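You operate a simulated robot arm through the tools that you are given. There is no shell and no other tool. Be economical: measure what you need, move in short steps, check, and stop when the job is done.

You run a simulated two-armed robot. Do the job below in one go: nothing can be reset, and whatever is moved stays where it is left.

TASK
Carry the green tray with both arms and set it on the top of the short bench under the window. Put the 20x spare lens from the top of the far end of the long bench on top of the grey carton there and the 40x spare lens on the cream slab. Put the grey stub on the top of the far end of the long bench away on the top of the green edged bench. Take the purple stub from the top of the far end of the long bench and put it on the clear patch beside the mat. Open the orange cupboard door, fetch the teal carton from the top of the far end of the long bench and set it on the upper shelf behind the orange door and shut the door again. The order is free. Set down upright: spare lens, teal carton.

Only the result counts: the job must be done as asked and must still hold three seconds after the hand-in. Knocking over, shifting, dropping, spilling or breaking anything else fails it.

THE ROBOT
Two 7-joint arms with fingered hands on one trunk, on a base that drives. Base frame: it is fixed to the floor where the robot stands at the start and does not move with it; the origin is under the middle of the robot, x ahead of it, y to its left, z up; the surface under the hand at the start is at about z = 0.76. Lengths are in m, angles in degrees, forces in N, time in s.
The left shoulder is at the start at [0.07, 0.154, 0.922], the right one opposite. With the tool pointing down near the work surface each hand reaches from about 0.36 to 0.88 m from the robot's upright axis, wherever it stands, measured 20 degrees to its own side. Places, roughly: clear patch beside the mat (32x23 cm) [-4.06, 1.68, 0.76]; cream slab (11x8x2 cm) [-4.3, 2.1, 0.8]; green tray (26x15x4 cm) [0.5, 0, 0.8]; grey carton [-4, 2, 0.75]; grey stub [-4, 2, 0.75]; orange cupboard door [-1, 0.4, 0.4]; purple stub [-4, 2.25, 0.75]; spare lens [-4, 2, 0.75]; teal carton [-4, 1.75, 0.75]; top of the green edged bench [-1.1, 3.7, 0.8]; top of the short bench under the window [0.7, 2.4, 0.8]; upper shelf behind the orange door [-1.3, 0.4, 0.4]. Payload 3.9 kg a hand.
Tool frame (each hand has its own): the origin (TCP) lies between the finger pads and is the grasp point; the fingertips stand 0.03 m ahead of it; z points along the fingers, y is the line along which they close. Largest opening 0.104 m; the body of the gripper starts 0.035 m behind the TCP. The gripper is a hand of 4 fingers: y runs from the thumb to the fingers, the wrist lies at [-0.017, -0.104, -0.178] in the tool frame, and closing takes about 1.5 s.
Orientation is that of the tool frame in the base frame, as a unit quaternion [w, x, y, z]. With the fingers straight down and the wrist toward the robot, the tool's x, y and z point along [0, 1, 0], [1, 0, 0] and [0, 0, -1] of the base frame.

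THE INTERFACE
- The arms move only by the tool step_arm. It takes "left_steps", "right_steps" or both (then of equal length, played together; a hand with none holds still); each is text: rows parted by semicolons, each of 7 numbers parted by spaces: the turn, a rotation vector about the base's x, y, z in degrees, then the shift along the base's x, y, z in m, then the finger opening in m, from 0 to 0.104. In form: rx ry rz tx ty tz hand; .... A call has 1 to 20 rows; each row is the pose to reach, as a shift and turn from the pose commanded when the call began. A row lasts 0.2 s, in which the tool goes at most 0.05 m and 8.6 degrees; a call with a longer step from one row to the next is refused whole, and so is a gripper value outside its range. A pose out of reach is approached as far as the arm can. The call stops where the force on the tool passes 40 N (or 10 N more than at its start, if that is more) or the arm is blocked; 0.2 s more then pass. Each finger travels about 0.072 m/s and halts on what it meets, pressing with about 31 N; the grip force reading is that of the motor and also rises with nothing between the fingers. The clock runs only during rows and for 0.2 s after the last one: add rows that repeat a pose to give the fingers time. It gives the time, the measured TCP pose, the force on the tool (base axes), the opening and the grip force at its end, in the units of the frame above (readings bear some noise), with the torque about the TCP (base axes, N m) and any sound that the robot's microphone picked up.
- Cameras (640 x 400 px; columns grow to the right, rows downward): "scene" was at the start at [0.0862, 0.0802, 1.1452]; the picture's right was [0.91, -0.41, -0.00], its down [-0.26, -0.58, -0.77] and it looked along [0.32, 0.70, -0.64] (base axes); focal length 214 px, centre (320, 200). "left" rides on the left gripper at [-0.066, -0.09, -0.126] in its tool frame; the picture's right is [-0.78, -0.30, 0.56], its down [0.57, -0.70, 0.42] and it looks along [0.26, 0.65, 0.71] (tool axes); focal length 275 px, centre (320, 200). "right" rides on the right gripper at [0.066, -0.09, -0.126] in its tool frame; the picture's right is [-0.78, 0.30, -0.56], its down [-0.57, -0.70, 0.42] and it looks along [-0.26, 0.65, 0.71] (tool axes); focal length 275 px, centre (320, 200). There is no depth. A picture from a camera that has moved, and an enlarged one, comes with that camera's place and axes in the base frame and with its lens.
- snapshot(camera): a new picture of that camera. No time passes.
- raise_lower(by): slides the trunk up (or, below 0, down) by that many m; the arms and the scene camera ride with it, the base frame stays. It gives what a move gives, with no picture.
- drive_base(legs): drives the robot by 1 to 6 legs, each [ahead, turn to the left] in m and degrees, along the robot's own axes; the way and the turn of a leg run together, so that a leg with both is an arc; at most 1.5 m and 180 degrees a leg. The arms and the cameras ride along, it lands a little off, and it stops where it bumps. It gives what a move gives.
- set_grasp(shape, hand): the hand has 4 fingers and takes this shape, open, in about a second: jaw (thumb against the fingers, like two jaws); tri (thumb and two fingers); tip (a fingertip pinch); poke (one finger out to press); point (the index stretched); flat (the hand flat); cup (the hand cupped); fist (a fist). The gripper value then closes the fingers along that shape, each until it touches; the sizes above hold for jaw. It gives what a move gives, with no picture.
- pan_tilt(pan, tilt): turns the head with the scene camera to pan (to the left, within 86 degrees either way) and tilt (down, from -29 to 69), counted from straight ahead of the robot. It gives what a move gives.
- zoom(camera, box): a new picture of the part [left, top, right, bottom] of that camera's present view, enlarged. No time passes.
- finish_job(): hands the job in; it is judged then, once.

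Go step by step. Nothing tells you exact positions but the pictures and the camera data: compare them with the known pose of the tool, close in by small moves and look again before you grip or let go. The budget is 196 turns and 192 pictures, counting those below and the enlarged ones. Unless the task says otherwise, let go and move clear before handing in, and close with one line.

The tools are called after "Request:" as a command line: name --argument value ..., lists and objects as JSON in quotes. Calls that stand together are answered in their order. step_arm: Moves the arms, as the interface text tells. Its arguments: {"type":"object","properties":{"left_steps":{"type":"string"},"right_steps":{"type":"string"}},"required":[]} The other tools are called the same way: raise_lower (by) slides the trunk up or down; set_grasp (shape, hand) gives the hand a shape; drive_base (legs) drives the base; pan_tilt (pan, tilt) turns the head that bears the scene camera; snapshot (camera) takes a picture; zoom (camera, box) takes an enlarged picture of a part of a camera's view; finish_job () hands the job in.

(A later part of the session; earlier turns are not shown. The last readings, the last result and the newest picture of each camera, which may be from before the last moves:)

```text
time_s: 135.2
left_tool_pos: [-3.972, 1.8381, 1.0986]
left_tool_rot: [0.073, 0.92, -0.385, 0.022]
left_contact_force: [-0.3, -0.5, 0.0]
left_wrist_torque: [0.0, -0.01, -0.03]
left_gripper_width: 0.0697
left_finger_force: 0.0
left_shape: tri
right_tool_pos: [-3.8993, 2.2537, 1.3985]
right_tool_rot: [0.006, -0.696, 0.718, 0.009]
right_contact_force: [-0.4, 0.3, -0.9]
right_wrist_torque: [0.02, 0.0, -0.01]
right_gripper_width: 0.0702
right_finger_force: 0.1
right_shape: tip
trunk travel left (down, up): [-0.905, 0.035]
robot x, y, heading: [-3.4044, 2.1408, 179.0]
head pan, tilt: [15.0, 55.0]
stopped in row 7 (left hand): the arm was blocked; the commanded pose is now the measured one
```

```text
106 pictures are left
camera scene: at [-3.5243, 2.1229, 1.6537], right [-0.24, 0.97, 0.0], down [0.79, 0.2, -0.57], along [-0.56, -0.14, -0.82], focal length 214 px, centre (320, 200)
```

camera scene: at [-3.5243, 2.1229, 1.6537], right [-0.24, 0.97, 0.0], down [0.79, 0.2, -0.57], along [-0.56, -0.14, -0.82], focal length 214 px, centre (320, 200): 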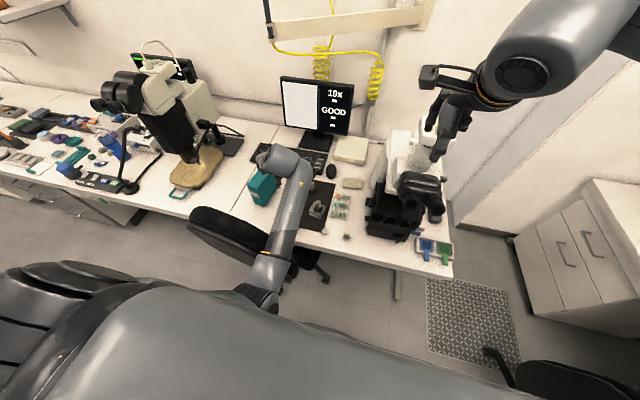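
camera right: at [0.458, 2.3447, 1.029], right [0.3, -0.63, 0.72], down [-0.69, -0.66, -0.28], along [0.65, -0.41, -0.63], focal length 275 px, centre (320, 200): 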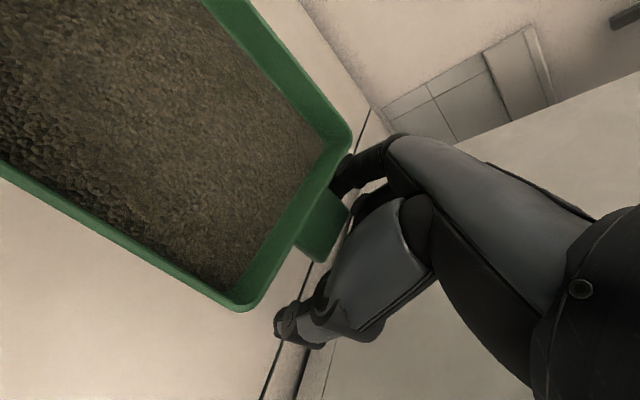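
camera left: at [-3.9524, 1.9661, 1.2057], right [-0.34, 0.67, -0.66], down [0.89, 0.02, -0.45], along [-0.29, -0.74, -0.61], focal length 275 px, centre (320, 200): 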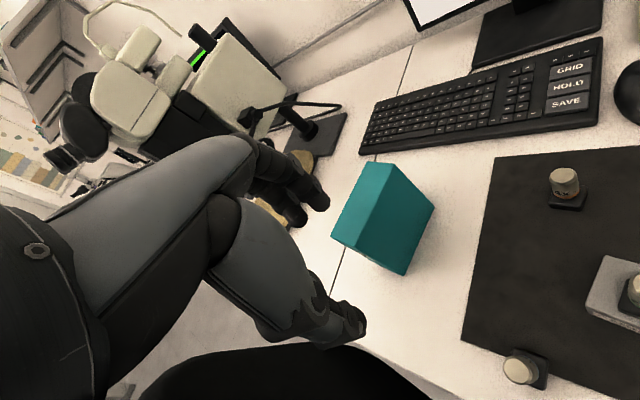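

The left wrist hits a joint limit there. I'll use the right hand instead: its forearm comes from the right, clear of the chair. First I'll park the left arm.

Request:
set_grasp --hand "right" --shape "tri"

Request:
step_arm --left_steps "0 0 -7 0 0 0.04 0.07;0 0 -14 0 0 0.08 0.07;0 0 -21 0.02 -0.02 0.12 0.07;0 0 -28 0.04 -0.05 0.15 0.07;0 0 -35 0.07 -0.085 0.17 0.07;0 0 -41 0.1 -0.12 0.18 0.07;0 0 -41 0.13 -0.155 0.18 0.07;0 0 -41 0.16 -0.19 0.18 0.07;0 0 -41 0.19 -0.225 0.18 0.07;0 0 -41 0.22 -0.26 0.18 0.07;0 0 -41 0.22 -0.28 0.18 0.07" --right_steps "0 0 0 0.01 0 0 0.07;0 0 0 0.02 0 0 0.07;0 0 0 0.02 0 0 0.07;0 0 0 0.02 -0.02 0 0.07;0 0 8 0.02 -0.05 -0.02 0.07;0 0 16 0.02 -0.085 -0.04 0.07;0 0 24 0.015 -0.12 -0.06 0.07;0 0 32 0.01 -0.155 -0.08 0.07;0 0 40 0.0 -0.19 -0.1 0.07;0 0 48 -0.01 -0.22 -0.12 0.07;0 0 54 -0.02 -0.25 -0.14 0.07"

Request:
snapshot --camera "scene"

```text
time_s: 136.1
left_tool_pos: [-3.9729, 1.8388, 1.0988]
left_tool_rot: [0.072, 0.92, -0.386, 0.02]
left_contact_force: [0.5, -0.7, -0.5]
left_wrist_torque: [0.0, 0.0, 0.03]
left_gripper_width: 0.0698
left_finger_force: 0.0
left_shape: tri
right_tool_pos: [-3.9005, 2.2554, 1.3979]
right_tool_rot: [0.005, -0.696, 0.718, 0.008]
right_contact_force: [-0.1, 1.1, -0.6]
right_wrist_torque: [0.01, -0.02, 0.0]
right_gripper_width: 0.1036
right_finger_force: 0.1
right_shape: tri
trunk travel left (down, up): [-0.905, 0.035]
robot x, y, heading: [-3.4032, 2.1392, 179.1]
head pan, tilt: [15.0, 55.0]
```

```text
refused: row 5 steps farther than a row can; nothing moved
```

```text
105 pictures are left
camera scene: at [-3.5245, 2.1239, 1.6537], right [-0.24, 0.97, 0.0], down [0.79, 0.2, -0.57], along [-0.56, -0.14, -0.82], focal length 214 px, centre (320, 200)
```

scene: 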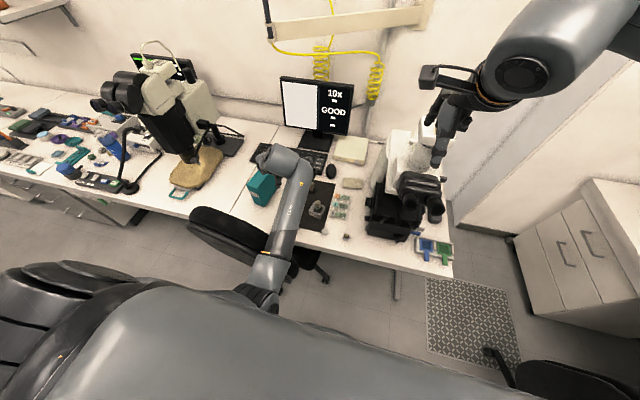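

Request:
step_arm --left_steps "0 0 -7 0 0 0.04 0.07;0 0 -14 0 0 0.08 0.07;0 0 -21 0.02 -0.02 0.12 0.07;0 0 -28 0.04 -0.045 0.15 0.07;0 0 -35 0.065 -0.075 0.17 0.07;0 0 -41 0.09 -0.11 0.18 0.07;0 0 -41 0.12 -0.145 0.18 0.07;0 0 -41 0.15 -0.18 0.18 0.07;0 0 -41 0.18 -0.215 0.18 0.07;0 0 -41 0.21 -0.25 0.18 0.07;0 0 -41 0.22 -0.28 0.18 0.07" --right_steps "0 0 0 0.01 0 0 0.07;0 0 0 0.02 0 0 0.07;0 0 0 0.02 0 0 0.07;0 0 0 0.02 -0.02 0 0.07;0 0 8 0.02 -0.05 -0.02 0.07;0 0 16 0.02 -0.085 -0.04 0.07;0 0 24 0.015 -0.12 -0.06 0.07;0 0 32 0.01 -0.155 -0.08 0.07;0 0 40 0.0 -0.19 -0.1 0.07;0 0 48 -0.01 -0.22 -0.12 0.07;0 0 54 -0.02 -0.25 -0.14 0.07"

Request:
snapshot --camera "scene"

```text
time_s: 138.4
left_tool_pos: [-3.7525, 1.5559, 1.2765]
left_tool_rot: [0.072, 0.727, -0.683, -0.007]
left_contact_force: [-0.8, 0.0, -0.4]
left_wrist_torque: [-0.03, 0.0, -0.03]
left_gripper_width: 0.0699
left_finger_force: 0.1
left_shape: tri
right_tool_pos: [-3.9188, 2.0012, 1.2592]
right_tool_rot: [-0.002, 0.946, -0.323, -0.01]
right_contact_force: [0.1, -0.7, -0.3]
right_wrist_torque: [0.03, 0.0, -0.02]
right_gripper_width: 0.0704
right_finger_force: 0.0
right_shape: tri
trunk travel left (down, up): [-0.905, 0.035]
robot x, y, heading: [-3.3999, 2.1368, 179.1]
head pan, tilt: [15.0, 55.0]
```

```text
104 pictures are left
camera scene: at [-3.525, 2.1196, 1.6537], right [-0.24, 0.97, 0.0], down [0.79, 0.2, -0.57], along [-0.56, -0.14, -0.82], focal length 214 px, centre (320, 200)
```

scene: 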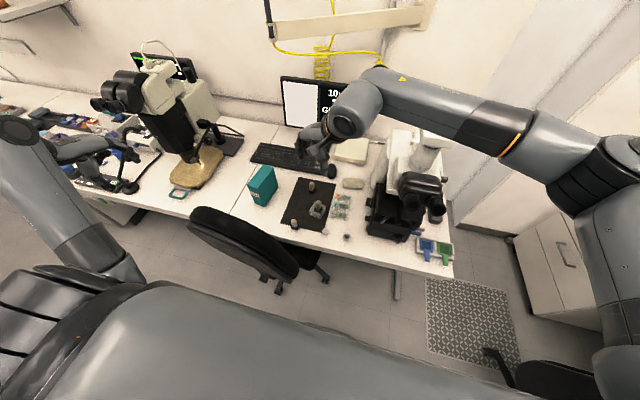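

Request:
step_arm --right_steps "0 0 7 -0.005 -0.035 -0.02 0.07;0 0 14 -0.015 -0.07 -0.04 0.07;0 0 20 -0.031 -0.1 -0.06 0.07;0 0 20 -0.031 -0.106 -0.1 0.07;0 0 20 -0.031 -0.106 -0.14 0.07;0 0 20 -0.031 -0.106 -0.18 0.07;0 0 20 -0.031 -0.106 -0.22 0.07;0 0 20 -0.031 -0.106 -0.22 0.07"

Request:
snapshot --camera "scene"

Request:
snapshot --camera "right"

```text
time_s: 140.2
left_tool_pos: [-3.7543, 1.5666, 1.2792]
left_tool_rot: [0.074, 0.725, -0.685, -0.004]
left_contact_force: [-0.4, 0.6, 0.8]
left_wrist_torque: [-0.06, 0.01, 0.04]
left_gripper_width: 0.0697
left_finger_force: 0.0
left_shape: tri
right_tool_pos: [-3.9118, 1.9707, 1.0617]
right_tool_rot: [0.03, 0.977, -0.205, -0.047]
right_contact_force: [-0.5, 1.1, -0.8]
right_wrist_torque: [-0.03, -0.05, -0.01]
right_gripper_width: 0.0698
right_finger_force: 0.1
right_shape: tri
right hand out of reach, approached as far as the arm can: row 2, 3, 4, 5, 6, 7, 8
trunk travel left (down, up): [-0.905, 0.035]
robot x, y, heading: [-3.4079, 2.1421, 179.0]
head pan, tilt: [15.0, 55.0]
```

```text
103 pictures are left
camera scene: at [-3.5254, 2.1314, 1.6538], right [-0.24, 0.97, 0.0], down [0.8, 0.2, -0.57], along [-0.56, -0.14, -0.82], focal length 214 px, centre (320, 200)
```

scene: 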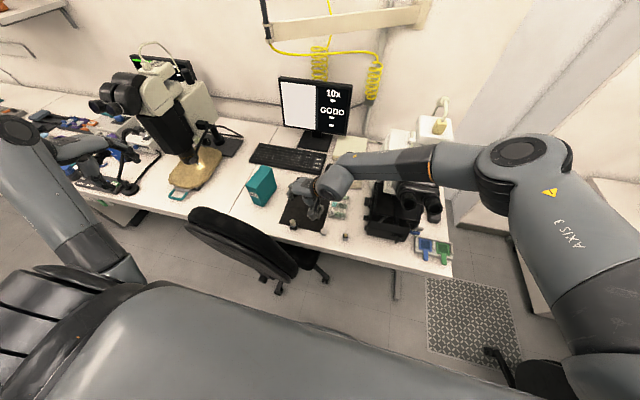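

```text
102 pictures are left
camera right: at [-3.8032, 2.0317, 1.1727], right [-0.77, 0.06, 0.64], down [-0.29, 0.86, -0.43], along [-0.57, -0.51, -0.64], focal length 275 px, centre (320, 200)
```

right: 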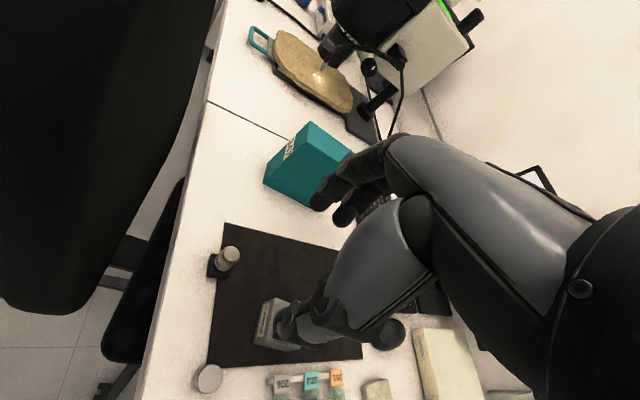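

Request:
step_arm --right_steps "0 0 0 0 0.0 0.04 0.07;0 0 0 0 0.0 0.08 0.07;-0.2 -0.8 -8 0 0.01 0.12 0.07;-0.4 -1.6 -16 0.01 0.04 0.15 0.07;-0.6 -2.4 -24 0.02 0.07 0.18 0.07;-0.7 -3.2 -32 0.03 0.1 0.21 0.07;-0.9 -4 -40 0.04 0.13 0.24 0.07;-1.1 -4.8 -48 0.05 0.16 0.27 0.07;-1.3 -5.6 -56 0.06 0.19 0.3 0.07;-1.5 -6.4 -64 0.06 0.22 0.32 0.07;-1.5 -6.6 -66 0.06 0.25 0.33 0.07;-1.5 -6.6 -66 0.06 0.28 0.33 0.07"

Request:
drive_base --legs '[[-0.3, 0], [0, -39], [0.44, 0], [0, 84]]'

Request:
pan_tilt --pan 0 --tilt 50

Request:
snapshot --camera "scene"

```text
time_s: 142.8
left_tool_pos: [-3.7513, 1.5628, 1.278]
left_tool_rot: [0.076, 0.726, -0.683, -0.006]
left_contact_force: [0.9, -0.2, -0.7]
left_wrist_torque: [-0.05, -0.03, 0.0]
left_gripper_width: 0.0698
left_finger_force: 0.1
left_shape: tri
right_tool_pos: [-3.8516, 2.2479, 1.3887]
right_tool_rot: [-0.001, 0.709, -0.705, 0.001]
right_contact_force: [-0.6, 0.2, -0.3]
right_wrist_torque: [-0.04, 0.01, 0.03]
right_gripper_width: 0.0702
right_finger_force: 0.1
right_shape: tri
trunk travel left (down, up): [-0.905, 0.035]
robot x, y, heading: [-3.4064, 2.137, 179.5]
head pan, tilt: [15.0, 55.0]
```

```text
time_s: 152.6
left_tool_pos: [-3.2711, 1.7621, 1.2762]
left_tool_rot: [0.071, 0.933, -0.351, 0.023]
left_contact_force: [-0.7, -0.4, -0.6]
left_wrist_torque: [-0.01, 0.01, -0.03]
left_gripper_width: 0.0698
left_finger_force: 0.0
left_shape: tri
right_tool_pos: [-3.8264, 2.1719, 1.3884]
right_tool_rot: [-0.003, 0.926, -0.378, 0.001]
right_contact_force: [-0.3, -0.5, 0.1]
right_wrist_torque: [0.0, 0.0, 0.02]
right_gripper_width: 0.0698
right_finger_force: 0.1
right_shape: tri
trunk travel left (down, up): [-0.905, 0.035]
robot x, y, heading: [-3.4349, 2.4157, -135.6]
head pan, tilt: [15.0, 55.0]
```

```text
time_s: 153.4
left_tool_pos: [-3.2709, 1.7619, 1.2781]
left_tool_rot: [0.07, 0.933, -0.352, 0.022]
left_contact_force: [0.2, 0.3, -0.7]
left_wrist_torque: [0.0, 0.0, -0.02]
left_gripper_width: 0.0697
left_finger_force: 0.1
left_shape: tri
right_tool_pos: [-3.8277, 2.1716, 1.3878]
right_tool_rot: [-0.003, 0.926, -0.378, 0.001]
right_contact_force: [-0.7, 1.1, -0.7]
right_wrist_torque: [-0.04, -0.03, 0.03]
right_gripper_width: 0.07
right_finger_force: 0.0
right_shape: tri
trunk travel left (down, up): [-0.905, 0.035]
robot x, y, heading: [-3.4338, 2.4138, -135.7]
head pan, tilt: [0.0, 50.0]
```

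```text
101 pictures are left
camera scene: at [-3.5261, 2.3289, 1.6602], right [-0.7, 0.71, 0.0], down [0.55, 0.54, -0.64], along [-0.46, -0.45, -0.77], focal length 214 px, centre (320, 200)
```

scene: 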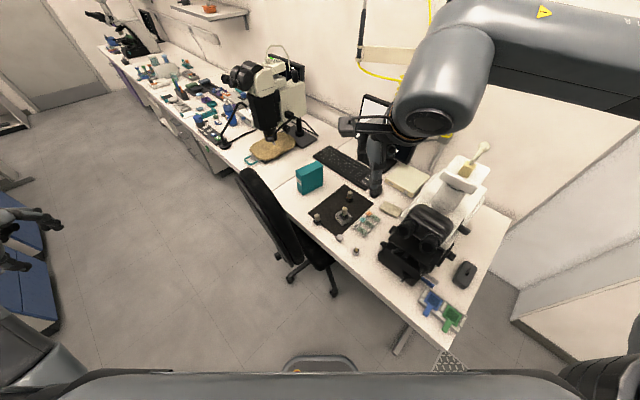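

Request:
step_arm --right_steps "0 0 0 -0.015 -0.035 -0.02 0.07;0 0 0 -0.03 -0.07 -0.04 0.07;0 0 0 -0.045 -0.105 -0.06 0.07;0 0 0 -0.06 -0.14 -0.08 0.07;0 0 0 -0.075 -0.175 -0.11 0.07;0 0 0 -0.09 -0.21 -0.14 0.07;0 0 0 -0.105 -0.245 -0.17 0.07;0 0 0 -0.12 -0.277 -0.2 0.07;0 0 0 -0.12 -0.277 -0.23 0.07;0 0 0 -0.12 -0.277 -0.26 0.07"

Request:
snapshot --camera "scene"

Request:
snapshot --camera "right"

```text
time_s: 155.6
left_tool_pos: [-3.271, 1.7616, 1.2772]
left_tool_rot: [0.07, 0.933, -0.351, 0.024]
left_contact_force: [0.2, -0.2, 0.2]
left_wrist_torque: [-0.03, -0.03, 0.0]
left_gripper_width: 0.0696
left_finger_force: 0.2
left_shape: tri
right_tool_pos: [-3.9464, 1.8938, 1.1304]
right_tool_rot: [-0.002, 0.926, -0.378, 0.0]
right_contact_force: [0.4, 0.3, 0.6]
right_wrist_torque: [0.01, 0.02, 0.02]
right_gripper_width: 0.07
right_finger_force: 0.1
right_shape: tri
trunk travel left (down, up): [-0.905, 0.035]
robot x, y, heading: [-3.4366, 2.4148, -135.7]
head pan, tilt: [0.0, 50.0]
```

```text
100 pictures are left
camera scene: at [-3.5266, 2.3293, 1.6603], right [-0.7, 0.72, 0.0], down [0.55, 0.54, -0.64], along [-0.46, -0.45, -0.77], focal length 214 px, centre (320, 200)
```

scene: 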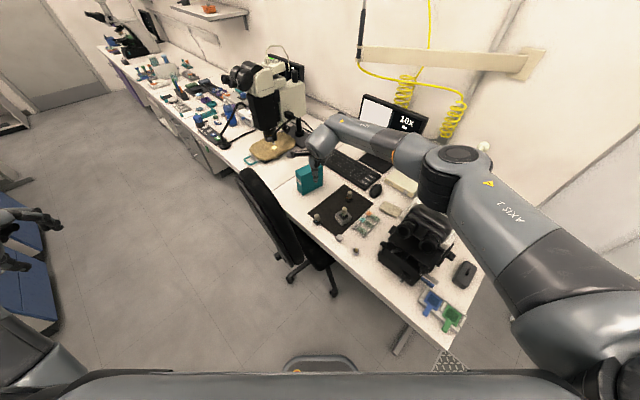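

```text
99 pictures are left
camera right: at [-3.8366, 1.9125, 1.2554], right [-0.76, 0.33, 0.56], down [0.08, 0.9, -0.42], along [-0.64, -0.28, -0.72], focal length 275 px, centre (320, 200)
```

right: 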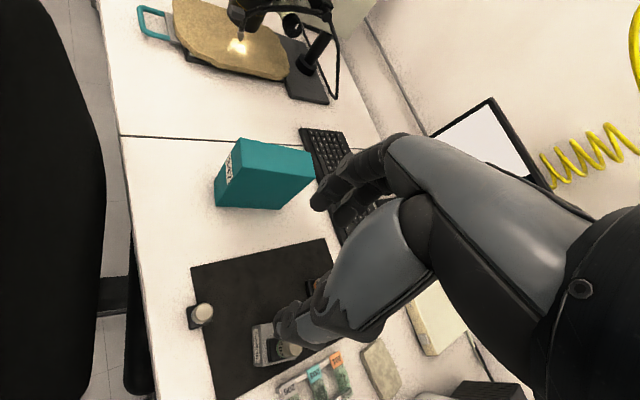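

The right elbow would come down on the microscope. I'll swap: retract the right arm and use the left one from this angle, its forearm passing over the low corner of the chair.

Request:
step_arm --right_steps "0 0 0 0 0 0.04 0.07;0 0 0 0 0 0.08 0.07;0 0 0 0.015 0.035 0.11 0.07;0 0 0 0.03 0.07 0.14 0.07;0 0 0 0.045 0.105 0.17 0.07;0 0 0 0.06 0.14 0.2 0.07;0 0 0 0.075 0.175 0.22 0.07;0 0 0 0.09 0.21 0.24 0.07;0 0 0 0.105 0.245 0.26 0.07;0 0 0 0.12 0.26 0.28 0.07;0 0 0 0.12 0.26 0.28 0.07" --left_steps "0 0 0 0 0 0.02 0.07;0 0 0 0 0 0.04 0.07;0 0 0 -0.02 0.005 0.04 0.07;0 0 0 -0.06 0.015 0.04 0.07;0 0 0 -0.1 0.025 0.04 0.07;0 0 0 -0.14 0.035 0.04 0.07;0 0 0 -0.185 0.05 0.04 0.07;0 0 0 -0.23 0.06 0.04 0.07;0 0 0 -0.275 0.075 0.04 0.07;0 0 0 -0.32 0.085 0.04 0.07;0 0 0 -0.365 0.1 0.04 0.07"

Request:
step_arm --left_steps "0 0 0 -0.045 0.01 0 0.07;0 0 0 -0.09 0.02 0 0.07;0 0 0 -0.135 0.025 0 0.07;0 0 0 -0.18 0.025 0 0.07;0 0 0 -0.225 0.025 0 0.07;0 0 0 -0.27 0.025 0 0.07;0 0 0 -0.31 0.025 0 0.07;0 0 0 -0.31 0.025 0 0.07"

Request:
snapshot --camera "scene"

Request:
snapshot --camera "left"

```text
time_s: 158.0
left_tool_pos: [-3.642, 1.8606, 1.3187]
left_tool_rot: [0.07, 0.933, -0.352, 0.025]
left_contact_force: [-0.5, 0.1, -1.0]
left_wrist_torque: [0.02, -0.01, 0.02]
left_gripper_width: 0.0697
left_finger_force: 0.2
left_shape: tri
right_tool_pos: [-3.8293, 2.1547, 1.4067]
right_tool_rot: [-0.003, 0.926, -0.378, 0.001]
right_contact_force: [0.0, 0.1, 0.5]
right_wrist_torque: [0.01, -0.02, -0.02]
right_gripper_width: 0.0701
right_finger_force: 0.1
right_shape: tri
trunk travel left (down, up): [-0.905, 0.035]
robot x, y, heading: [-3.4334, 2.414, -135.8]
head pan, tilt: [0.0, 50.0]
```

```text
time_s: 159.8
left_tool_pos: [-3.9459, 1.8862, 1.3185]
left_tool_rot: [0.07, 0.933, -0.351, 0.023]
left_contact_force: [0.7, -0.8, 0.3]
left_wrist_torque: [0.02, 0.0, 0.01]
left_gripper_width: 0.0697
left_finger_force: 0.0
left_shape: tri
right_tool_pos: [-3.8262, 2.156, 1.408]
right_tool_rot: [-0.002, 0.926, -0.378, 0.001]
right_contact_force: [0.4, -0.5, 0.3]
right_wrist_torque: [-0.02, 0.0, 0.01]
right_gripper_width: 0.0699
right_finger_force: 0.1
right_shape: tri
trunk travel left (down, up): [-0.905, 0.035]
robot x, y, heading: [-3.4342, 2.4163, -135.8]
head pan, tilt: [0.0, 50.0]
```

```text
98 pictures are left
camera scene: at [-3.526, 2.3288, 1.6602], right [-0.7, 0.72, 0.0], down [0.55, 0.54, -0.64], along [-0.46, -0.45, -0.77], focal length 214 px, centre (320, 200)
```

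scene: 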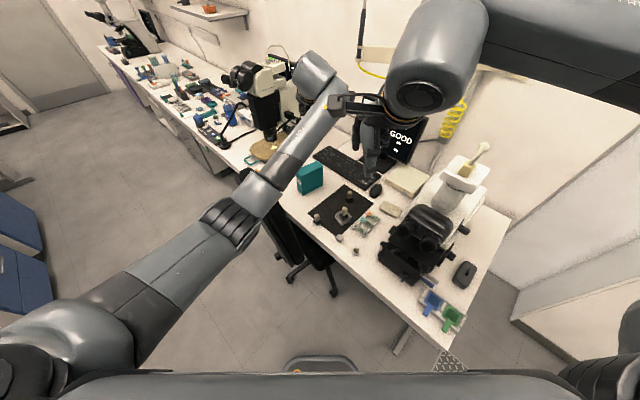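

```text
97 pictures are left
camera left: at [-3.9342, 2.0145, 1.4259], right [-0.39, 0.64, -0.66], down [0.89, 0.08, -0.45], along [-0.23, -0.76, -0.61], focal length 275 px, centre (320, 200)
```

left: 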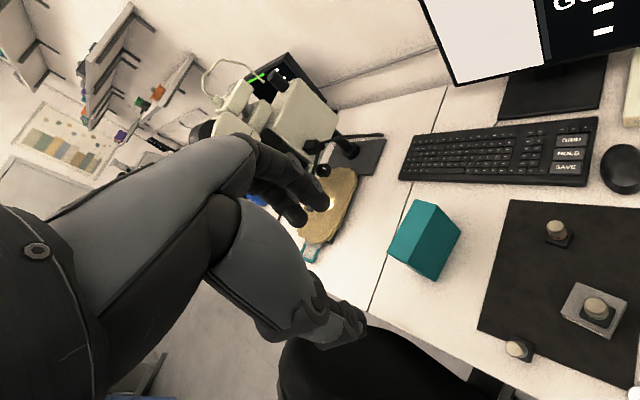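

Request:
step_arm --left_steps "4 0 -0.5 0 0.005 -0.03 0.07;8.4 -0.7 -1 -0.003 0.008 -0.06 0.07;8.4 -0.7 -1 -0.003 0.008 -0.1 0.07;8.4 -0.7 -1 -0.003 0.008 -0.14 0.07;8.4 -0.7 -1 -0.003 0.008 -0.18 0.07;8.4 -0.7 -1 -0.003 0.008 -0.22 0.07;8.4 -0.7 -1 -0.003 0.008 -0.26 0.07;8.4 -0.7 -1 -0.003 0.008 -0.3 0.07;8.4 -0.7 -1 -0.003 0.008 -0.33 0.07;8.4 -0.7 -1 -0.003 0.008 -0.36 0.07"

Request:
snapshot --camera "scene"

Request:
snapshot --camera "left"

```text
time_s: 162.0
left_tool_pos: [-3.9176, 1.888, 0.9651]
left_tool_rot: [0.002, 0.933, -0.361, 0.0]
left_contact_force: [-1.2, 0.3, 0.0]
left_wrist_torque: [0.0, -0.04, 0.01]
left_gripper_width: 0.0699
left_finger_force: 0.1
left_shape: tri
left hand out of reach, approached as far as the arm can: row 9, 10
right_tool_pos: [-3.8242, 2.1545, 1.4092]
right_tool_rot: [-0.002, 0.926, -0.377, 0.0]
right_contact_force: [0.3, 0.2, -0.1]
right_wrist_torque: [0.01, 0.03, 0.01]
right_gripper_width: 0.0701
right_finger_force: 0.0
right_shape: tri
trunk travel left (down, up): [-0.905, 0.035]
robot x, y, heading: [-3.4368, 2.4149, -135.5]
head pan, tilt: [0.0, 50.0]
```

```text
96 pictures are left
camera scene: at [-3.5241, 2.3277, 1.6605], right [-0.7, 0.72, 0.0], down [0.55, 0.54, -0.64], along [-0.46, -0.45, -0.77], focal length 214 px, centre (320, 200)
```

scene: 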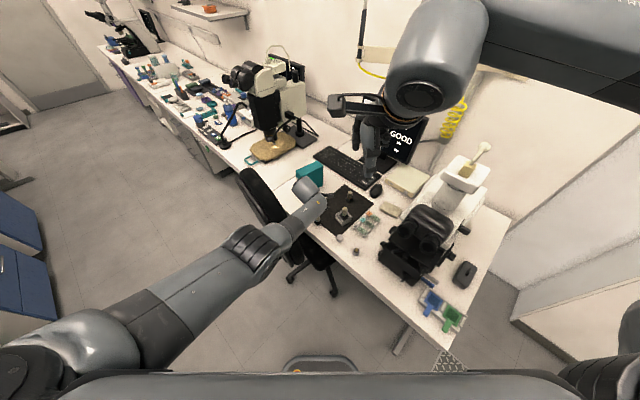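

```text
95 pictures are left
camera left: at [-3.9047, 2.0002, 1.0902], right [-0.37, 0.74, -0.56], down [0.9, 0.13, -0.43], along [-0.24, -0.66, -0.71], focal length 275 px, centre (320, 200)
```

left: 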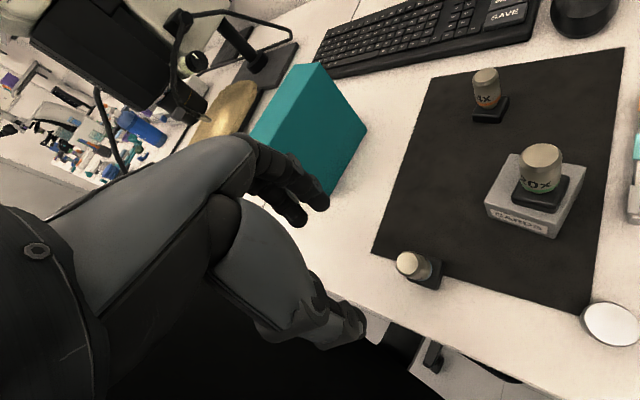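

Request:
step_arm --left_steps "0 0 0 0 0 0.045 0.07;0 0 0 0 0 0.09 0.07;0 0 0 0 0 0.135 0.07;0 0 0 0 0 0.18 0.07;0 0 0 0 0 0.225 0.07;0 0 0 0.01 0.01 0.27 0.07;0 0 0 0.04 0.04 0.29 0.07;0 0 0 0.07 0.07 0.29 0.07;0 0 0 0.1 0.1 0.29 0.07"

Request:
drive_base --legs '[[0, 75], [-0.2, 0], [0, -59]]'

Request:
snapshot --camera "scene"

```text
time_s: 164.1
left_tool_pos: [-3.7831, 1.9274, 1.26]
left_tool_rot: [0.053, 0.943, -0.324, 0.059]
left_contact_force: [0.2, 0.6, 0.0]
left_wrist_torque: [-0.01, 0.03, 0.01]
left_gripper_width: 0.0699
left_finger_force: 0.0
left_shape: tri
right_tool_pos: [-3.8246, 2.1549, 1.4081]
right_tool_rot: [-0.002, 0.926, -0.377, -0.001]
right_contact_force: [0.3, 0.6, 0.1]
right_wrist_torque: [0.02, 0.01, 0.03]
right_gripper_width: 0.0703
right_finger_force: 0.1
right_shape: tri
trunk travel left (down, up): [-0.905, 0.035]
robot x, y, heading: [-3.4332, 2.4165, -135.5]
head pan, tilt: [0.0, 50.0]
stopped in row 9 (left hand): the arm was blocked; the commanded pose is now the measured one
```

```text
time_s: 171.5
left_tool_pos: [-3.7324, 2.0249, 1.2596]
left_tool_rot: [0.045, 0.979, -0.188, 0.066]
left_contact_force: [-0.1, 0.2, 0.9]
left_wrist_torque: [0.01, 0.0, -0.01]
left_gripper_width: 0.0698
left_finger_force: 0.2
left_shape: tri
right_tool_pos: [-3.8347, 2.2323, 1.4083]
right_tool_rot: [-0.003, 0.97, -0.242, -0.001]
right_contact_force: [-0.1, 0.4, -0.8]
right_wrist_torque: [-0.02, -0.04, 0.01]
right_gripper_width: 0.07
right_finger_force: 0.1
right_shape: tri
trunk travel left (down, up): [-0.905, 0.035]
robot x, y, heading: [-3.5359, 2.5913, -119.5]
head pan, tilt: [0.0, 50.0]
```

```text
94 pictures are left
camera scene: at [-3.5959, 2.4817, 1.6602], right [-0.87, 0.49, 0.0], down [0.37, 0.67, -0.64], along [-0.32, -0.56, -0.77], focal length 214 px, centre (320, 200)
```

scene: 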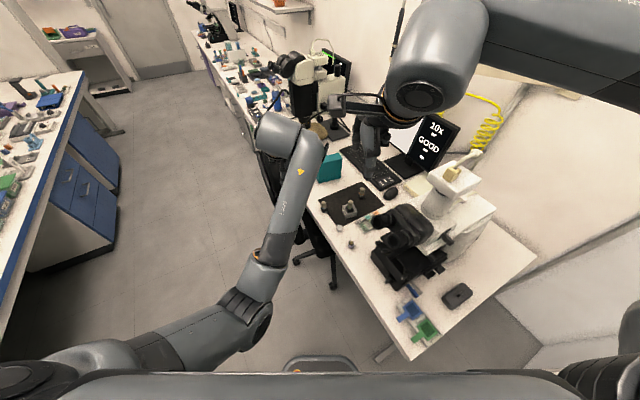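

Request:
step_arm --left_steps "3.4 3 -4 -0.03 -0.02 0 0.07;6.9 6 -8.2 -0.065 -0.04 0 0.07;6.9 6 -8.2 -0.1 -0.06 0 0.07;6.9 6 -8.2 -0.14 -0.08 0 0.07;6.9 6 -8.2 -0.18 -0.105 -0.01 0.07;6.9 6 -8.2 -0.218 -0.13 -0.03 0.07;6.9 6 -8.2 -0.218 -0.13 -0.07 0.07;6.9 6 -8.2 -0.218 -0.13 -0.11 0.07;6.9 6 -8.2 -0.218 -0.13 -0.11 0.07"

Request:
raise_lower --by -0.22

Request:
snapshot --camera "scene"

Request:
snapshot --camera "left"

```text
time_s: 173.5
left_tool_pos: [-3.9345, 1.9171, 1.1775]
left_tool_rot: [0.0, 0.963, -0.268, -0.003]
left_contact_force: [-0.2, 0.9, 0.1]
left_wrist_torque: [-0.03, 0.01, 0.01]
left_gripper_width: 0.0698
left_finger_force: 0.1
left_shape: tri
left hand out of reach, approached as far as the arm can: row 6, 7, 8, 9
right_tool_pos: [-3.8374, 2.2324, 1.407]
right_tool_rot: [-0.003, 0.97, -0.241, 0.0]
right_contact_force: [-0.2, 0.2, -0.1]
right_wrist_torque: [0.02, -0.01, 0.03]
right_gripper_width: 0.0698
right_finger_force: 0.0
right_shape: tri
trunk travel left (down, up): [-0.905, 0.035]
robot x, y, heading: [-3.5371, 2.5939, -119.4]
head pan, tilt: [0.0, 50.0]
```

```text
time_s: 175.8
left_tool_pos: [-3.9342, 1.9191, 0.9575]
left_tool_rot: [0.0, 0.963, -0.269, -0.002]
left_contact_force: [0.0, 0.4, -0.3]
left_wrist_torque: [-0.01, -0.03, 0.02]
left_gripper_width: 0.0699
left_finger_force: 0.1
left_shape: tri
right_tool_pos: [-3.8368, 2.2324, 1.1877]
right_tool_rot: [-0.002, 0.97, -0.242, 0.0]
right_contact_force: [-0.1, 0.5, -0.6]
right_wrist_torque: [0.0, 0.01, 0.01]
right_gripper_width: 0.0701
right_finger_force: 0.0
right_shape: tri
trunk travel left (down, up): [-0.685, 0.255]
robot x, y, heading: [-3.5313, 2.5921, -119.8]
head pan, tilt: [0.0, 50.0]
```

```text
93 pictures are left
camera scene: at [-3.5967, 2.4826, 1.4403], right [-0.87, 0.49, 0.0], down [0.38, 0.67, -0.64], along [-0.31, -0.56, -0.77], focal length 214 px, centre (320, 200)
```

scene: 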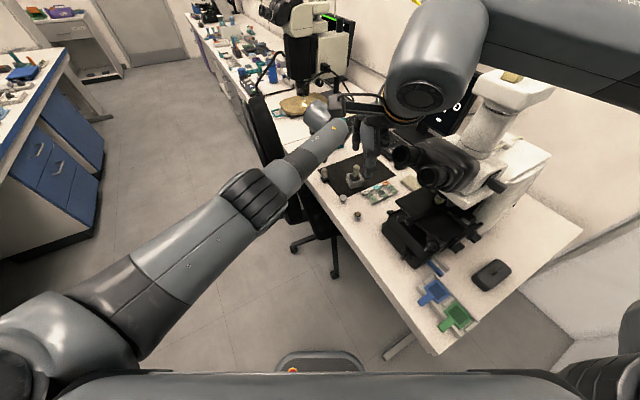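

```text
92 pictures are left
camera left: at [-3.9435, 2.0294, 1.0832], right [-0.51, 0.66, -0.55], down [0.85, 0.3, -0.43], along [-0.11, -0.69, -0.71], focal length 275 px, centre (320, 200)
```

left: 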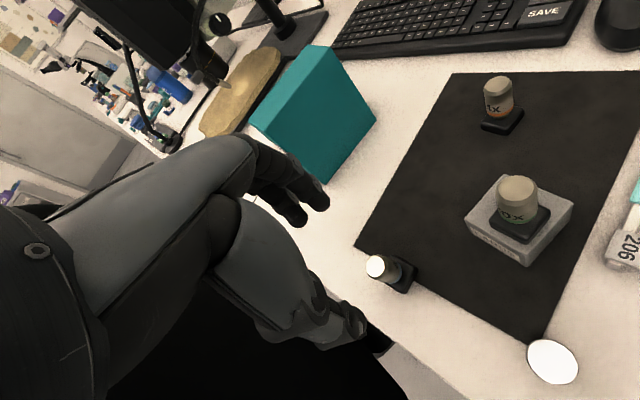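

Request:
step_arm --left_steps "0 0 0 -0.006 -0.01 0 0.07;0 0 0 -0.012 -0.02 -0.02 0.07;0 0 0 -0.013 -0.023 -0.05 0.07;0 0 0 -0.013 -0.023 -0.08 0.07;0 0 0 -0.013 -0.023 -0.1 0.07;0 0 0 -0.013 -0.023 -0.1 0.07" --right_steps "0 0 0 0 0 0.03 0.07;0 0 0 0 0 0.06 0.07;0 0 0 0 0 0.1 0.07;0 0 0 0 0 0.14 0.07;0 0 0 0 0 0.18 0.07;0 0 0 0 0 0.22 0.07"

Request:
snapshot --camera "left"

Request:
zoom --camera "scene" --box '[220, 60, 420, 260]'

```text
time_s: 177.2
left_tool_pos: [-3.908, 1.9287, 0.8558]
left_tool_rot: [0.005, 0.963, -0.27, -0.005]
left_contact_force: [1.1, 1.3, 21.8]
left_wrist_torque: [-0.7, 0.78, 0.01]
left_gripper_width: 0.07
left_finger_force: 0.0
left_shape: tri
left hand out of reach, approached as far as the arm can: row 1, 2, 3, 4, 5, 6
right_tool_pos: [-3.8319, 2.2379, 1.4125]
right_tool_rot: [-0.001, 0.97, -0.242, -0.001]
right_contact_force: [0.7, -0.4, 0.5]
right_wrist_torque: [0.02, 0.0, -0.06]
right_gripper_width: 0.0697
right_finger_force: 0.0
right_shape: tri
trunk travel left (down, up): [-0.685, 0.255]
robot x, y, heading: [-3.5347, 2.5955, -119.4]
head pan, tilt: [0.0, 50.0]
```

```text
91 pictures are left
camera left: at [-3.9148, 2.0409, 0.9807], right [-0.52, 0.65, -0.55], down [0.85, 0.3, -0.44], along [-0.12, -0.7, -0.71], focal length 275 px, centre (320, 200)
```

left: 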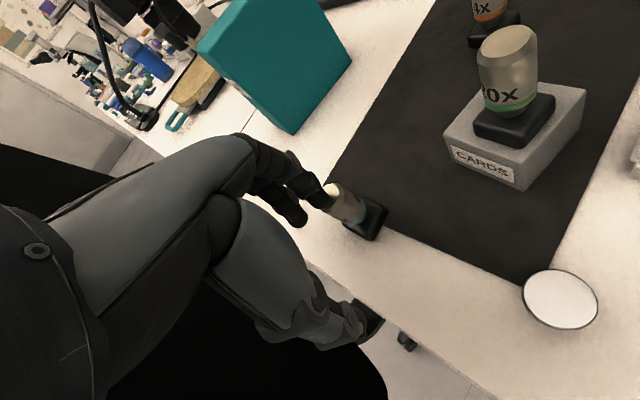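

```text
2.00 times, centred on (320, 160) of scene
camera zoom: at [-3.5924, 2.4859, 1.441], right [-0.87, 0.49, 0.0], down [0.37, 0.67, -0.65], along [-0.32, -0.56, -0.76], focal length 429 px, centre (320, 280)
```

zoom: 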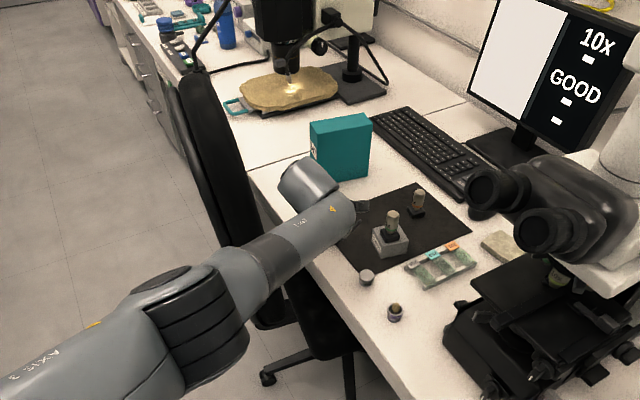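

Request:
step_arm --left_steps "0 0 0 0.005 0.01 0.03 0.07;0 0 0 0.01 0.02 0.07 0.07;0 0 0 0.01 0.02 0.1 0.07"

Request:
drive_base --legs '[[0.09, 0]]'

Request:
snapshot --camera "left"

```text
time_s: 178.0
left_tool_pos: [-3.8973, 1.9469, 0.9522]
left_tool_rot: [0.0, 0.963, -0.268, -0.001]
left_contact_force: [0.6, 0.1, -0.6]
left_wrist_torque: [0.0, 0.01, 0.02]
left_gripper_width: 0.0702
left_finger_force: 0.0
left_shape: tri
right_tool_pos: [-3.837, 2.2343, 1.4103]
right_tool_rot: [-0.002, 0.97, -0.242, 0.001]
right_contact_force: [0.3, 0.0, 0.9]
right_wrist_torque: [-0.02, 0.01, -0.05]
right_gripper_width: 0.07
right_finger_force: 0.0
right_shape: tri
trunk travel left (down, up): [-0.685, 0.255]
robot x, y, heading: [-3.5364, 2.5941, -119.6]
head pan, tilt: [0.0, 50.0]
```

```text
time_s: 179.1
left_tool_pos: [-3.9372, 1.8784, 0.9618]
left_tool_rot: [0.006, 0.963, -0.269, -0.005]
left_contact_force: [-0.4, -0.5, -0.3]
left_wrist_torque: [0.0, -0.02, -0.02]
left_gripper_width: 0.0702
left_finger_force: 0.0
left_shape: tri
right_tool_pos: [-3.8705, 2.1709, 1.4168]
right_tool_rot: [0.006, 0.97, -0.242, -0.001]
right_contact_force: [0.8, 0.2, 1.7]
right_wrist_torque: [-0.01, 0.02, 0.02]
right_gripper_width: 0.0698
right_finger_force: 0.1
right_shape: tri
trunk travel left (down, up): [-0.685, 0.255]
robot x, y, heading: [-3.5782, 2.515, -119.3]
head pan, tilt: [0.0, 50.0]
```

```text
89 pictures are left
camera left: at [-3.945, 1.9912, 1.0849], right [-0.52, 0.65, -0.56], down [0.85, 0.3, -0.44], along [-0.12, -0.7, -0.71], focal length 275 px, centre (320, 200)
```

left: 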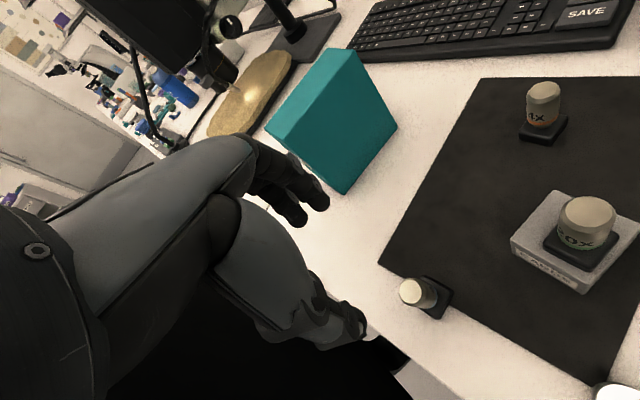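

Request:
step_arm --left_steps "0 0 0 -0.011 0.017 0 0.07;0 0 0 -0.011 0.017 -0.03 0.07;0 0 0 -0.011 0.017 -0.06 0.07;0 0 0 -0.011 0.017 -0.08 0.07;0 0 0 -0.011 0.017 -0.08 0.07"

Request:
snapshot --camera "left"

```text
time_s: 180.3
left_tool_pos: [-3.9506, 1.8923, 0.8755]
left_tool_rot: [0.003, 0.963, -0.269, -0.003]
left_contact_force: [-0.8, -0.4, -0.2]
left_wrist_torque: [0.0, 0.03, 0.0]
left_gripper_width: 0.0703
left_finger_force: 0.1
left_shape: tri
right_tool_pos: [-3.8741, 2.1648, 1.4143]
right_tool_rot: [0.002, 0.971, -0.241, 0.0]
right_contact_force: [-0.2, -0.3, 0.6]
right_wrist_torque: [-0.02, 0.01, -0.02]
right_gripper_width: 0.0703
right_finger_force: 0.0
right_shape: tri
trunk travel left (down, up): [-0.685, 0.255]
robot x, y, heading: [-3.578, 2.517, -119.5]
head pan, tilt: [0.0, 50.0]
```

```text
88 pictures are left
camera left: at [-3.9593, 2.0041, 1.0012], right [-0.51, 0.65, -0.56], down [0.85, 0.3, -0.43], along [-0.12, -0.69, -0.71], focal length 275 px, centre (320, 200)
```

left: 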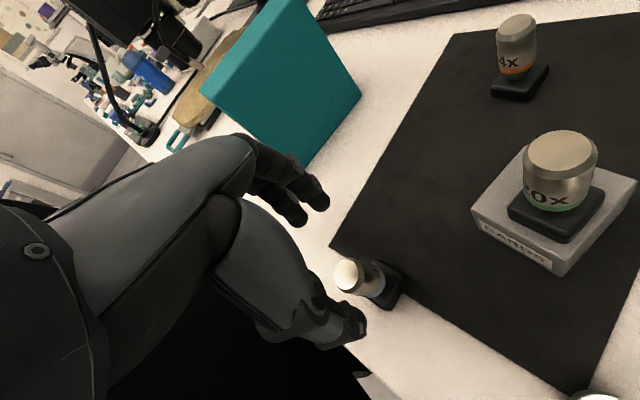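

Request:
step_arm --left_steps "0 0 0 0.001 0.006 -0.02 0.07;0 0 0 0.001 0.006 -0.04 0.07;0 0 0 0.001 0.006 -0.06 0.07;0 0 0 0.001 0.006 -0.06 0.07"

Request:
snapshot --camera "left"

```text
time_s: 181.3
left_tool_pos: [-3.9502, 1.8968, 0.8163]
left_tool_rot: [0.003, 0.963, -0.268, -0.003]
left_contact_force: [0.3, 0.0, 0.2]
left_wrist_torque: [-0.02, -0.01, 0.03]
left_gripper_width: 0.0701
left_finger_force: 0.1
left_shape: tri
right_tool_pos: [-3.8755, 2.1624, 1.4146]
right_tool_rot: [0.001, 0.97, -0.242, 0.0]
right_contact_force: [0.9, 0.5, -0.5]
right_wrist_torque: [-0.03, 0.01, -0.01]
right_gripper_width: 0.0702
right_finger_force: 0.1
right_shape: tri
trunk travel left (down, up): [-0.685, 0.255]
robot x, y, heading: [-3.5783, 2.5142, -119.5]
head pan, tilt: [0.0, 50.0]
```

```text
87 pictures are left
camera left: at [-3.9589, 2.009, 0.9411], right [-0.51, 0.65, -0.56], down [0.85, 0.3, -0.43], along [-0.12, -0.69, -0.71], focal length 275 px, centre (320, 200)
```

left: 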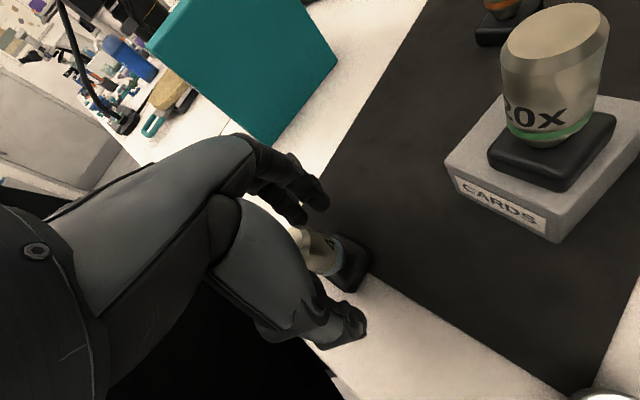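

Clear: "4…" on the third lens is visible, placed between thumb and fingers as with the 20x. I'll close and lift.

Request:
step_arm --left_steps "0 0 0 0 0 0 0.05;0 0 0 0 0 0 0.03;0 0 0 0 0 0 0.015;0 0 0 0 0 0 0;0 0 0 0 0 0 0;0 0 0 0 0 0 0;0 0 0 0 0 0.01 0;0 0 0 0 0 0.03 0;0 0 0 0 0 0.07 0;0 0 0 0 0 0.11 0;0 0 0 0 0 0.11 0"

Request:
zoom --camera "left" --box '[220, 160, 440, 310]'

Request:
snapshot --camera "scene"

```text
time_s: 183.7
left_tool_pos: [-3.949, 1.8974, 0.9261]
left_tool_rot: [0.001, 0.963, -0.269, -0.004]
left_contact_force: [0.2, -0.3, -1.4]
left_wrist_torque: [-0.01, 0.0, 0.06]
left_gripper_width: 0.0169
left_finger_force: 31.2
left_shape: tri
right_tool_pos: [-3.875, 2.1622, 1.4141]
right_tool_rot: [0.002, 0.97, -0.242, 0.0]
right_contact_force: [0.5, -0.6, 0.0]
right_wrist_torque: [-0.02, 0.02, -0.04]
right_gripper_width: 0.0699
right_finger_force: 0.1
right_shape: tri
trunk travel left (down, up): [-0.685, 0.255]
robot x, y, heading: [-3.5784, 2.5135, -119.2]
head pan, tilt: [0.0, 50.0]
```

```text
2.67 times, centred on (330, 235) of left
camera zoom: at [-3.9572, 2.0082, 1.0507], right [-0.51, 0.65, -0.55], down [0.85, 0.3, -0.43], along [-0.11, -0.69, -0.71], focal length 734 px, centre (293, 107)
```

zoom: 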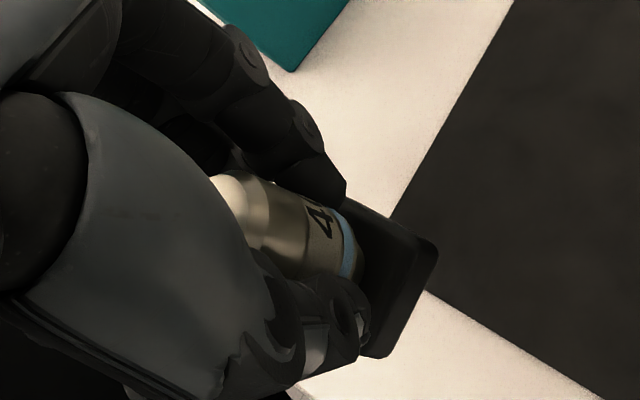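

```text
85 pictures are left
camera scene: at [-3.6411, 2.4038, 1.4402], right [-0.87, 0.49, 0.0], down [0.38, 0.67, -0.64], along [-0.31, -0.56, -0.77], focal length 214 px, centre (320, 200)
```

scene: 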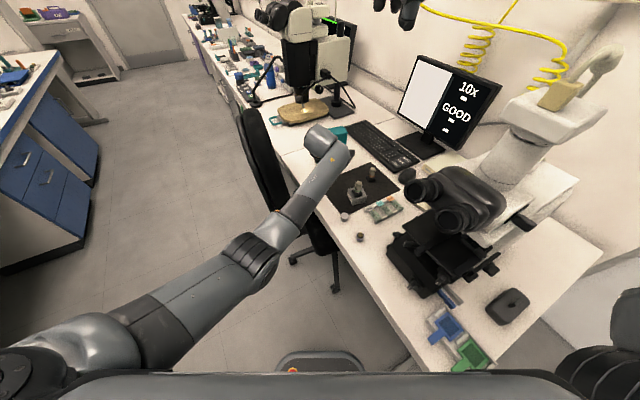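

Request:
step_arm --left_steps "0 0 0 0 0 0.045 0;0 0 0 0 0 0.09 0;0 0 0 0 0 0.135 0;0 0 0 0 0 0.18 0;0 0 0 0.005 0.01 0.225 0;0 0 0 0.01 0.02 0.265 0;0 0 0 0.02 0.04 0.3 0;0 0 0 0.03 0.06 0.32 0" --right_steps "0 0 0 0 0 0.03 0.07;0 0 0 0 0 0.06 0.07;0 0 0 0 0 0.09 0.07;0 0 0 0 0 0.12 0.07;0 0 0 0 0 0.15 0.07;0 0 0 0.01 0.01 0.17 0.07;0 0 0 0.02 0.02 0.19 0.07;0 0 0 0.02 0.03 0.2 0.07"

Request:
drive_base --legs '[[0, 56.4], [0.35, 0], [0, -117]]'

Request:
pan_tilt --pan 10 --tilt 50

Request:
snapshot --camera "scene"

```text
time_s: 185.5
left_tool_pos: [-3.9192, 1.9591, 1.2467]
left_tool_rot: [0.003, 0.963, -0.27, -0.002]
left_contact_force: [-0.7, 0.4, -1.2]
left_wrist_torque: [-0.02, 0.03, 0.0]
left_gripper_width: 0.0167
left_finger_force: 31.0
left_shape: tri
right_tool_pos: [-3.8534, 2.1952, 1.6139]
right_tool_rot: [0.002, 0.97, -0.243, 0.0]
right_contact_force: [0.2, -0.1, -0.2]
right_wrist_torque: [-0.02, -0.03, 0.0]
right_gripper_width: 0.0698
right_finger_force: 0.2
right_shape: tri
trunk travel left (down, up): [-0.685, 0.255]
robot x, y, heading: [-3.5742, 2.5139, -119.4]
head pan, tilt: [0.0, 50.0]
```

```text
time_s: 195.2
left_tool_pos: [-4.0748, 2.2314, 1.2442]
left_tool_rot: [0.0, -0.692, 0.722, 0.004]
left_contact_force: [-0.2, 1.0, -2.6]
left_wrist_torque: [0.0, -0.01, 0.01]
left_gripper_width: 0.0162
left_finger_force: 30.9
left_shape: tri
right_tool_pos: [-3.8376, 2.2869, 1.6132]
right_tool_rot: [0.0, 0.712, -0.702, -0.001]
right_contact_force: [0.7, -0.1, 0.3]
right_wrist_torque: [0.01, -0.05, -0.02]
right_gripper_width: 0.0699
right_finger_force: 0.0
right_shape: tri
trunk travel left (down, up): [-0.685, 0.255]
robot x, y, heading: [-3.4202, 2.1945, 179.2]
head pan, tilt: [0.0, 50.0]
```

```text
time_s: 195.9
left_tool_pos: [-4.0764, 2.2328, 1.2447]
left_tool_rot: [0.001, -0.692, 0.722, 0.004]
left_contact_force: [-0.9, 0.3, -1.3]
left_wrist_torque: [0.01, 0.01, 0.02]
left_gripper_width: 0.0166
left_finger_force: 30.3
left_shape: tri
right_tool_pos: [-3.8376, 2.2871, 1.614]
right_tool_rot: [0.001, 0.712, -0.702, -0.002]
right_contact_force: [0.2, 0.5, 0.4]
right_wrist_torque: [-0.02, -0.03, -0.01]
right_gripper_width: 0.0701
right_finger_force: 0.1
right_shape: tri
trunk travel left (down, up): [-0.685, 0.255]
robot x, y, heading: [-3.4232, 2.1984, 179.2]
head pan, tilt: [10.0, 50.0]
```

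```text
84 pictures are left
camera scene: at [-3.5491, 2.1894, 1.4402], right [-0.16, 0.99, 0.0], down [0.76, 0.12, -0.64], along [-0.63, -0.1, -0.77], focal length 214 px, centre (320, 200)
```

scene: 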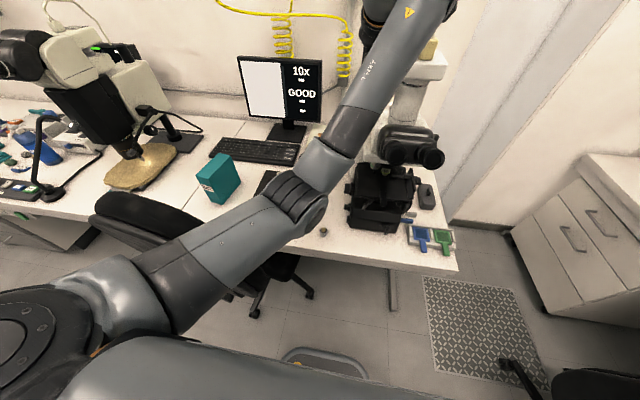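

Request:
step_arm --left_steps "0 0 0 0.005 -0.04 0 0;0 0 0 0.005 -0.08 0 0;0 0 0 0.005 -0.12 0 0;0 0 0 0.0 -0.145 -0.02 0;0 0 0 -0.03 -0.145 -0.04 0;0 0 0 -0.06 -0.14 -0.06 0;0 0 0 -0.09 -0.135 -0.08 0;0 0 0 -0.12 -0.13 -0.1 0;0 0 0 -0.15 -0.12 -0.12 0;0 0 -2 -0.18 -0.115 -0.14 0;0 0 -2 -0.187 -0.115 -0.16 0;0 0 -2 -0.187 -0.115 -0.16 0"

Request:
snapshot --camera "left"

Request:
snapshot --camera "scene"

```text
time_s: 198.5
left_tool_pos: [-4.2526, 2.1164, 1.0879]
left_tool_rot: [0.001, -0.679, 0.734, 0.004]
left_contact_force: [0.0, -0.6, -0.5]
left_wrist_torque: [-0.01, 0.0, 0.03]
left_gripper_width: 0.0163
left_finger_force: 31.7
left_shape: tri
left hand out of reach, approached as far as the arm can: row 10, 11, 12
right_tool_pos: [-3.8391, 2.2866, 1.6137]
right_tool_rot: [0.001, 0.712, -0.703, -0.002]
right_contact_force: [-0.4, -0.3, -0.4]
right_wrist_torque: [-0.02, -0.02, 0.01]
right_gripper_width: 0.0701
right_finger_force: 0.0
right_shape: tri
trunk travel left (down, up): [-0.685, 0.255]
robot x, y, heading: [-3.4214, 2.1972, 179.1]
head pan, tilt: [10.0, 50.0]
```

```text
83 pictures are left
camera left: at [-4.1565, 2.1752, 1.2119], right [0.35, 0.75, -0.55], down [0.65, -0.62, -0.43], along [-0.67, -0.21, -0.71], focal length 275 px, centre (320, 200)
```

left: 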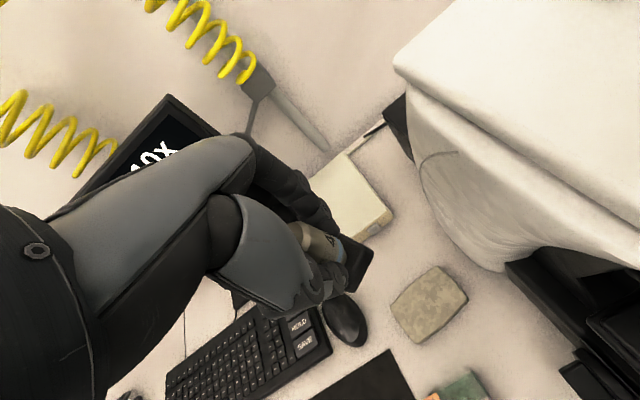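

```text
82 pictures are left
camera scene: at [-3.5501, 2.1889, 1.4401], right [-0.16, 0.99, 0.0], down [0.76, 0.12, -0.64], along [-0.63, -0.1, -0.77], focal length 214 px, centre (320, 200)
```

scene: 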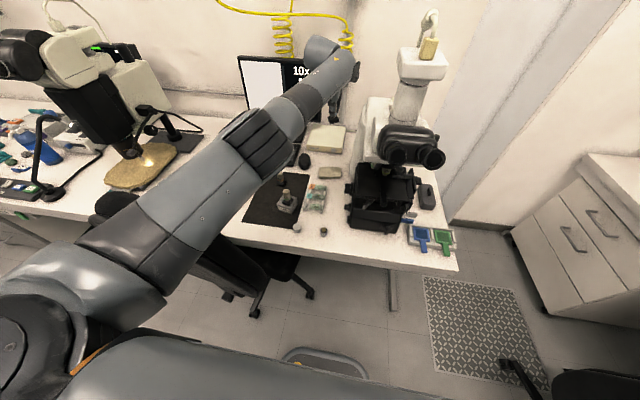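

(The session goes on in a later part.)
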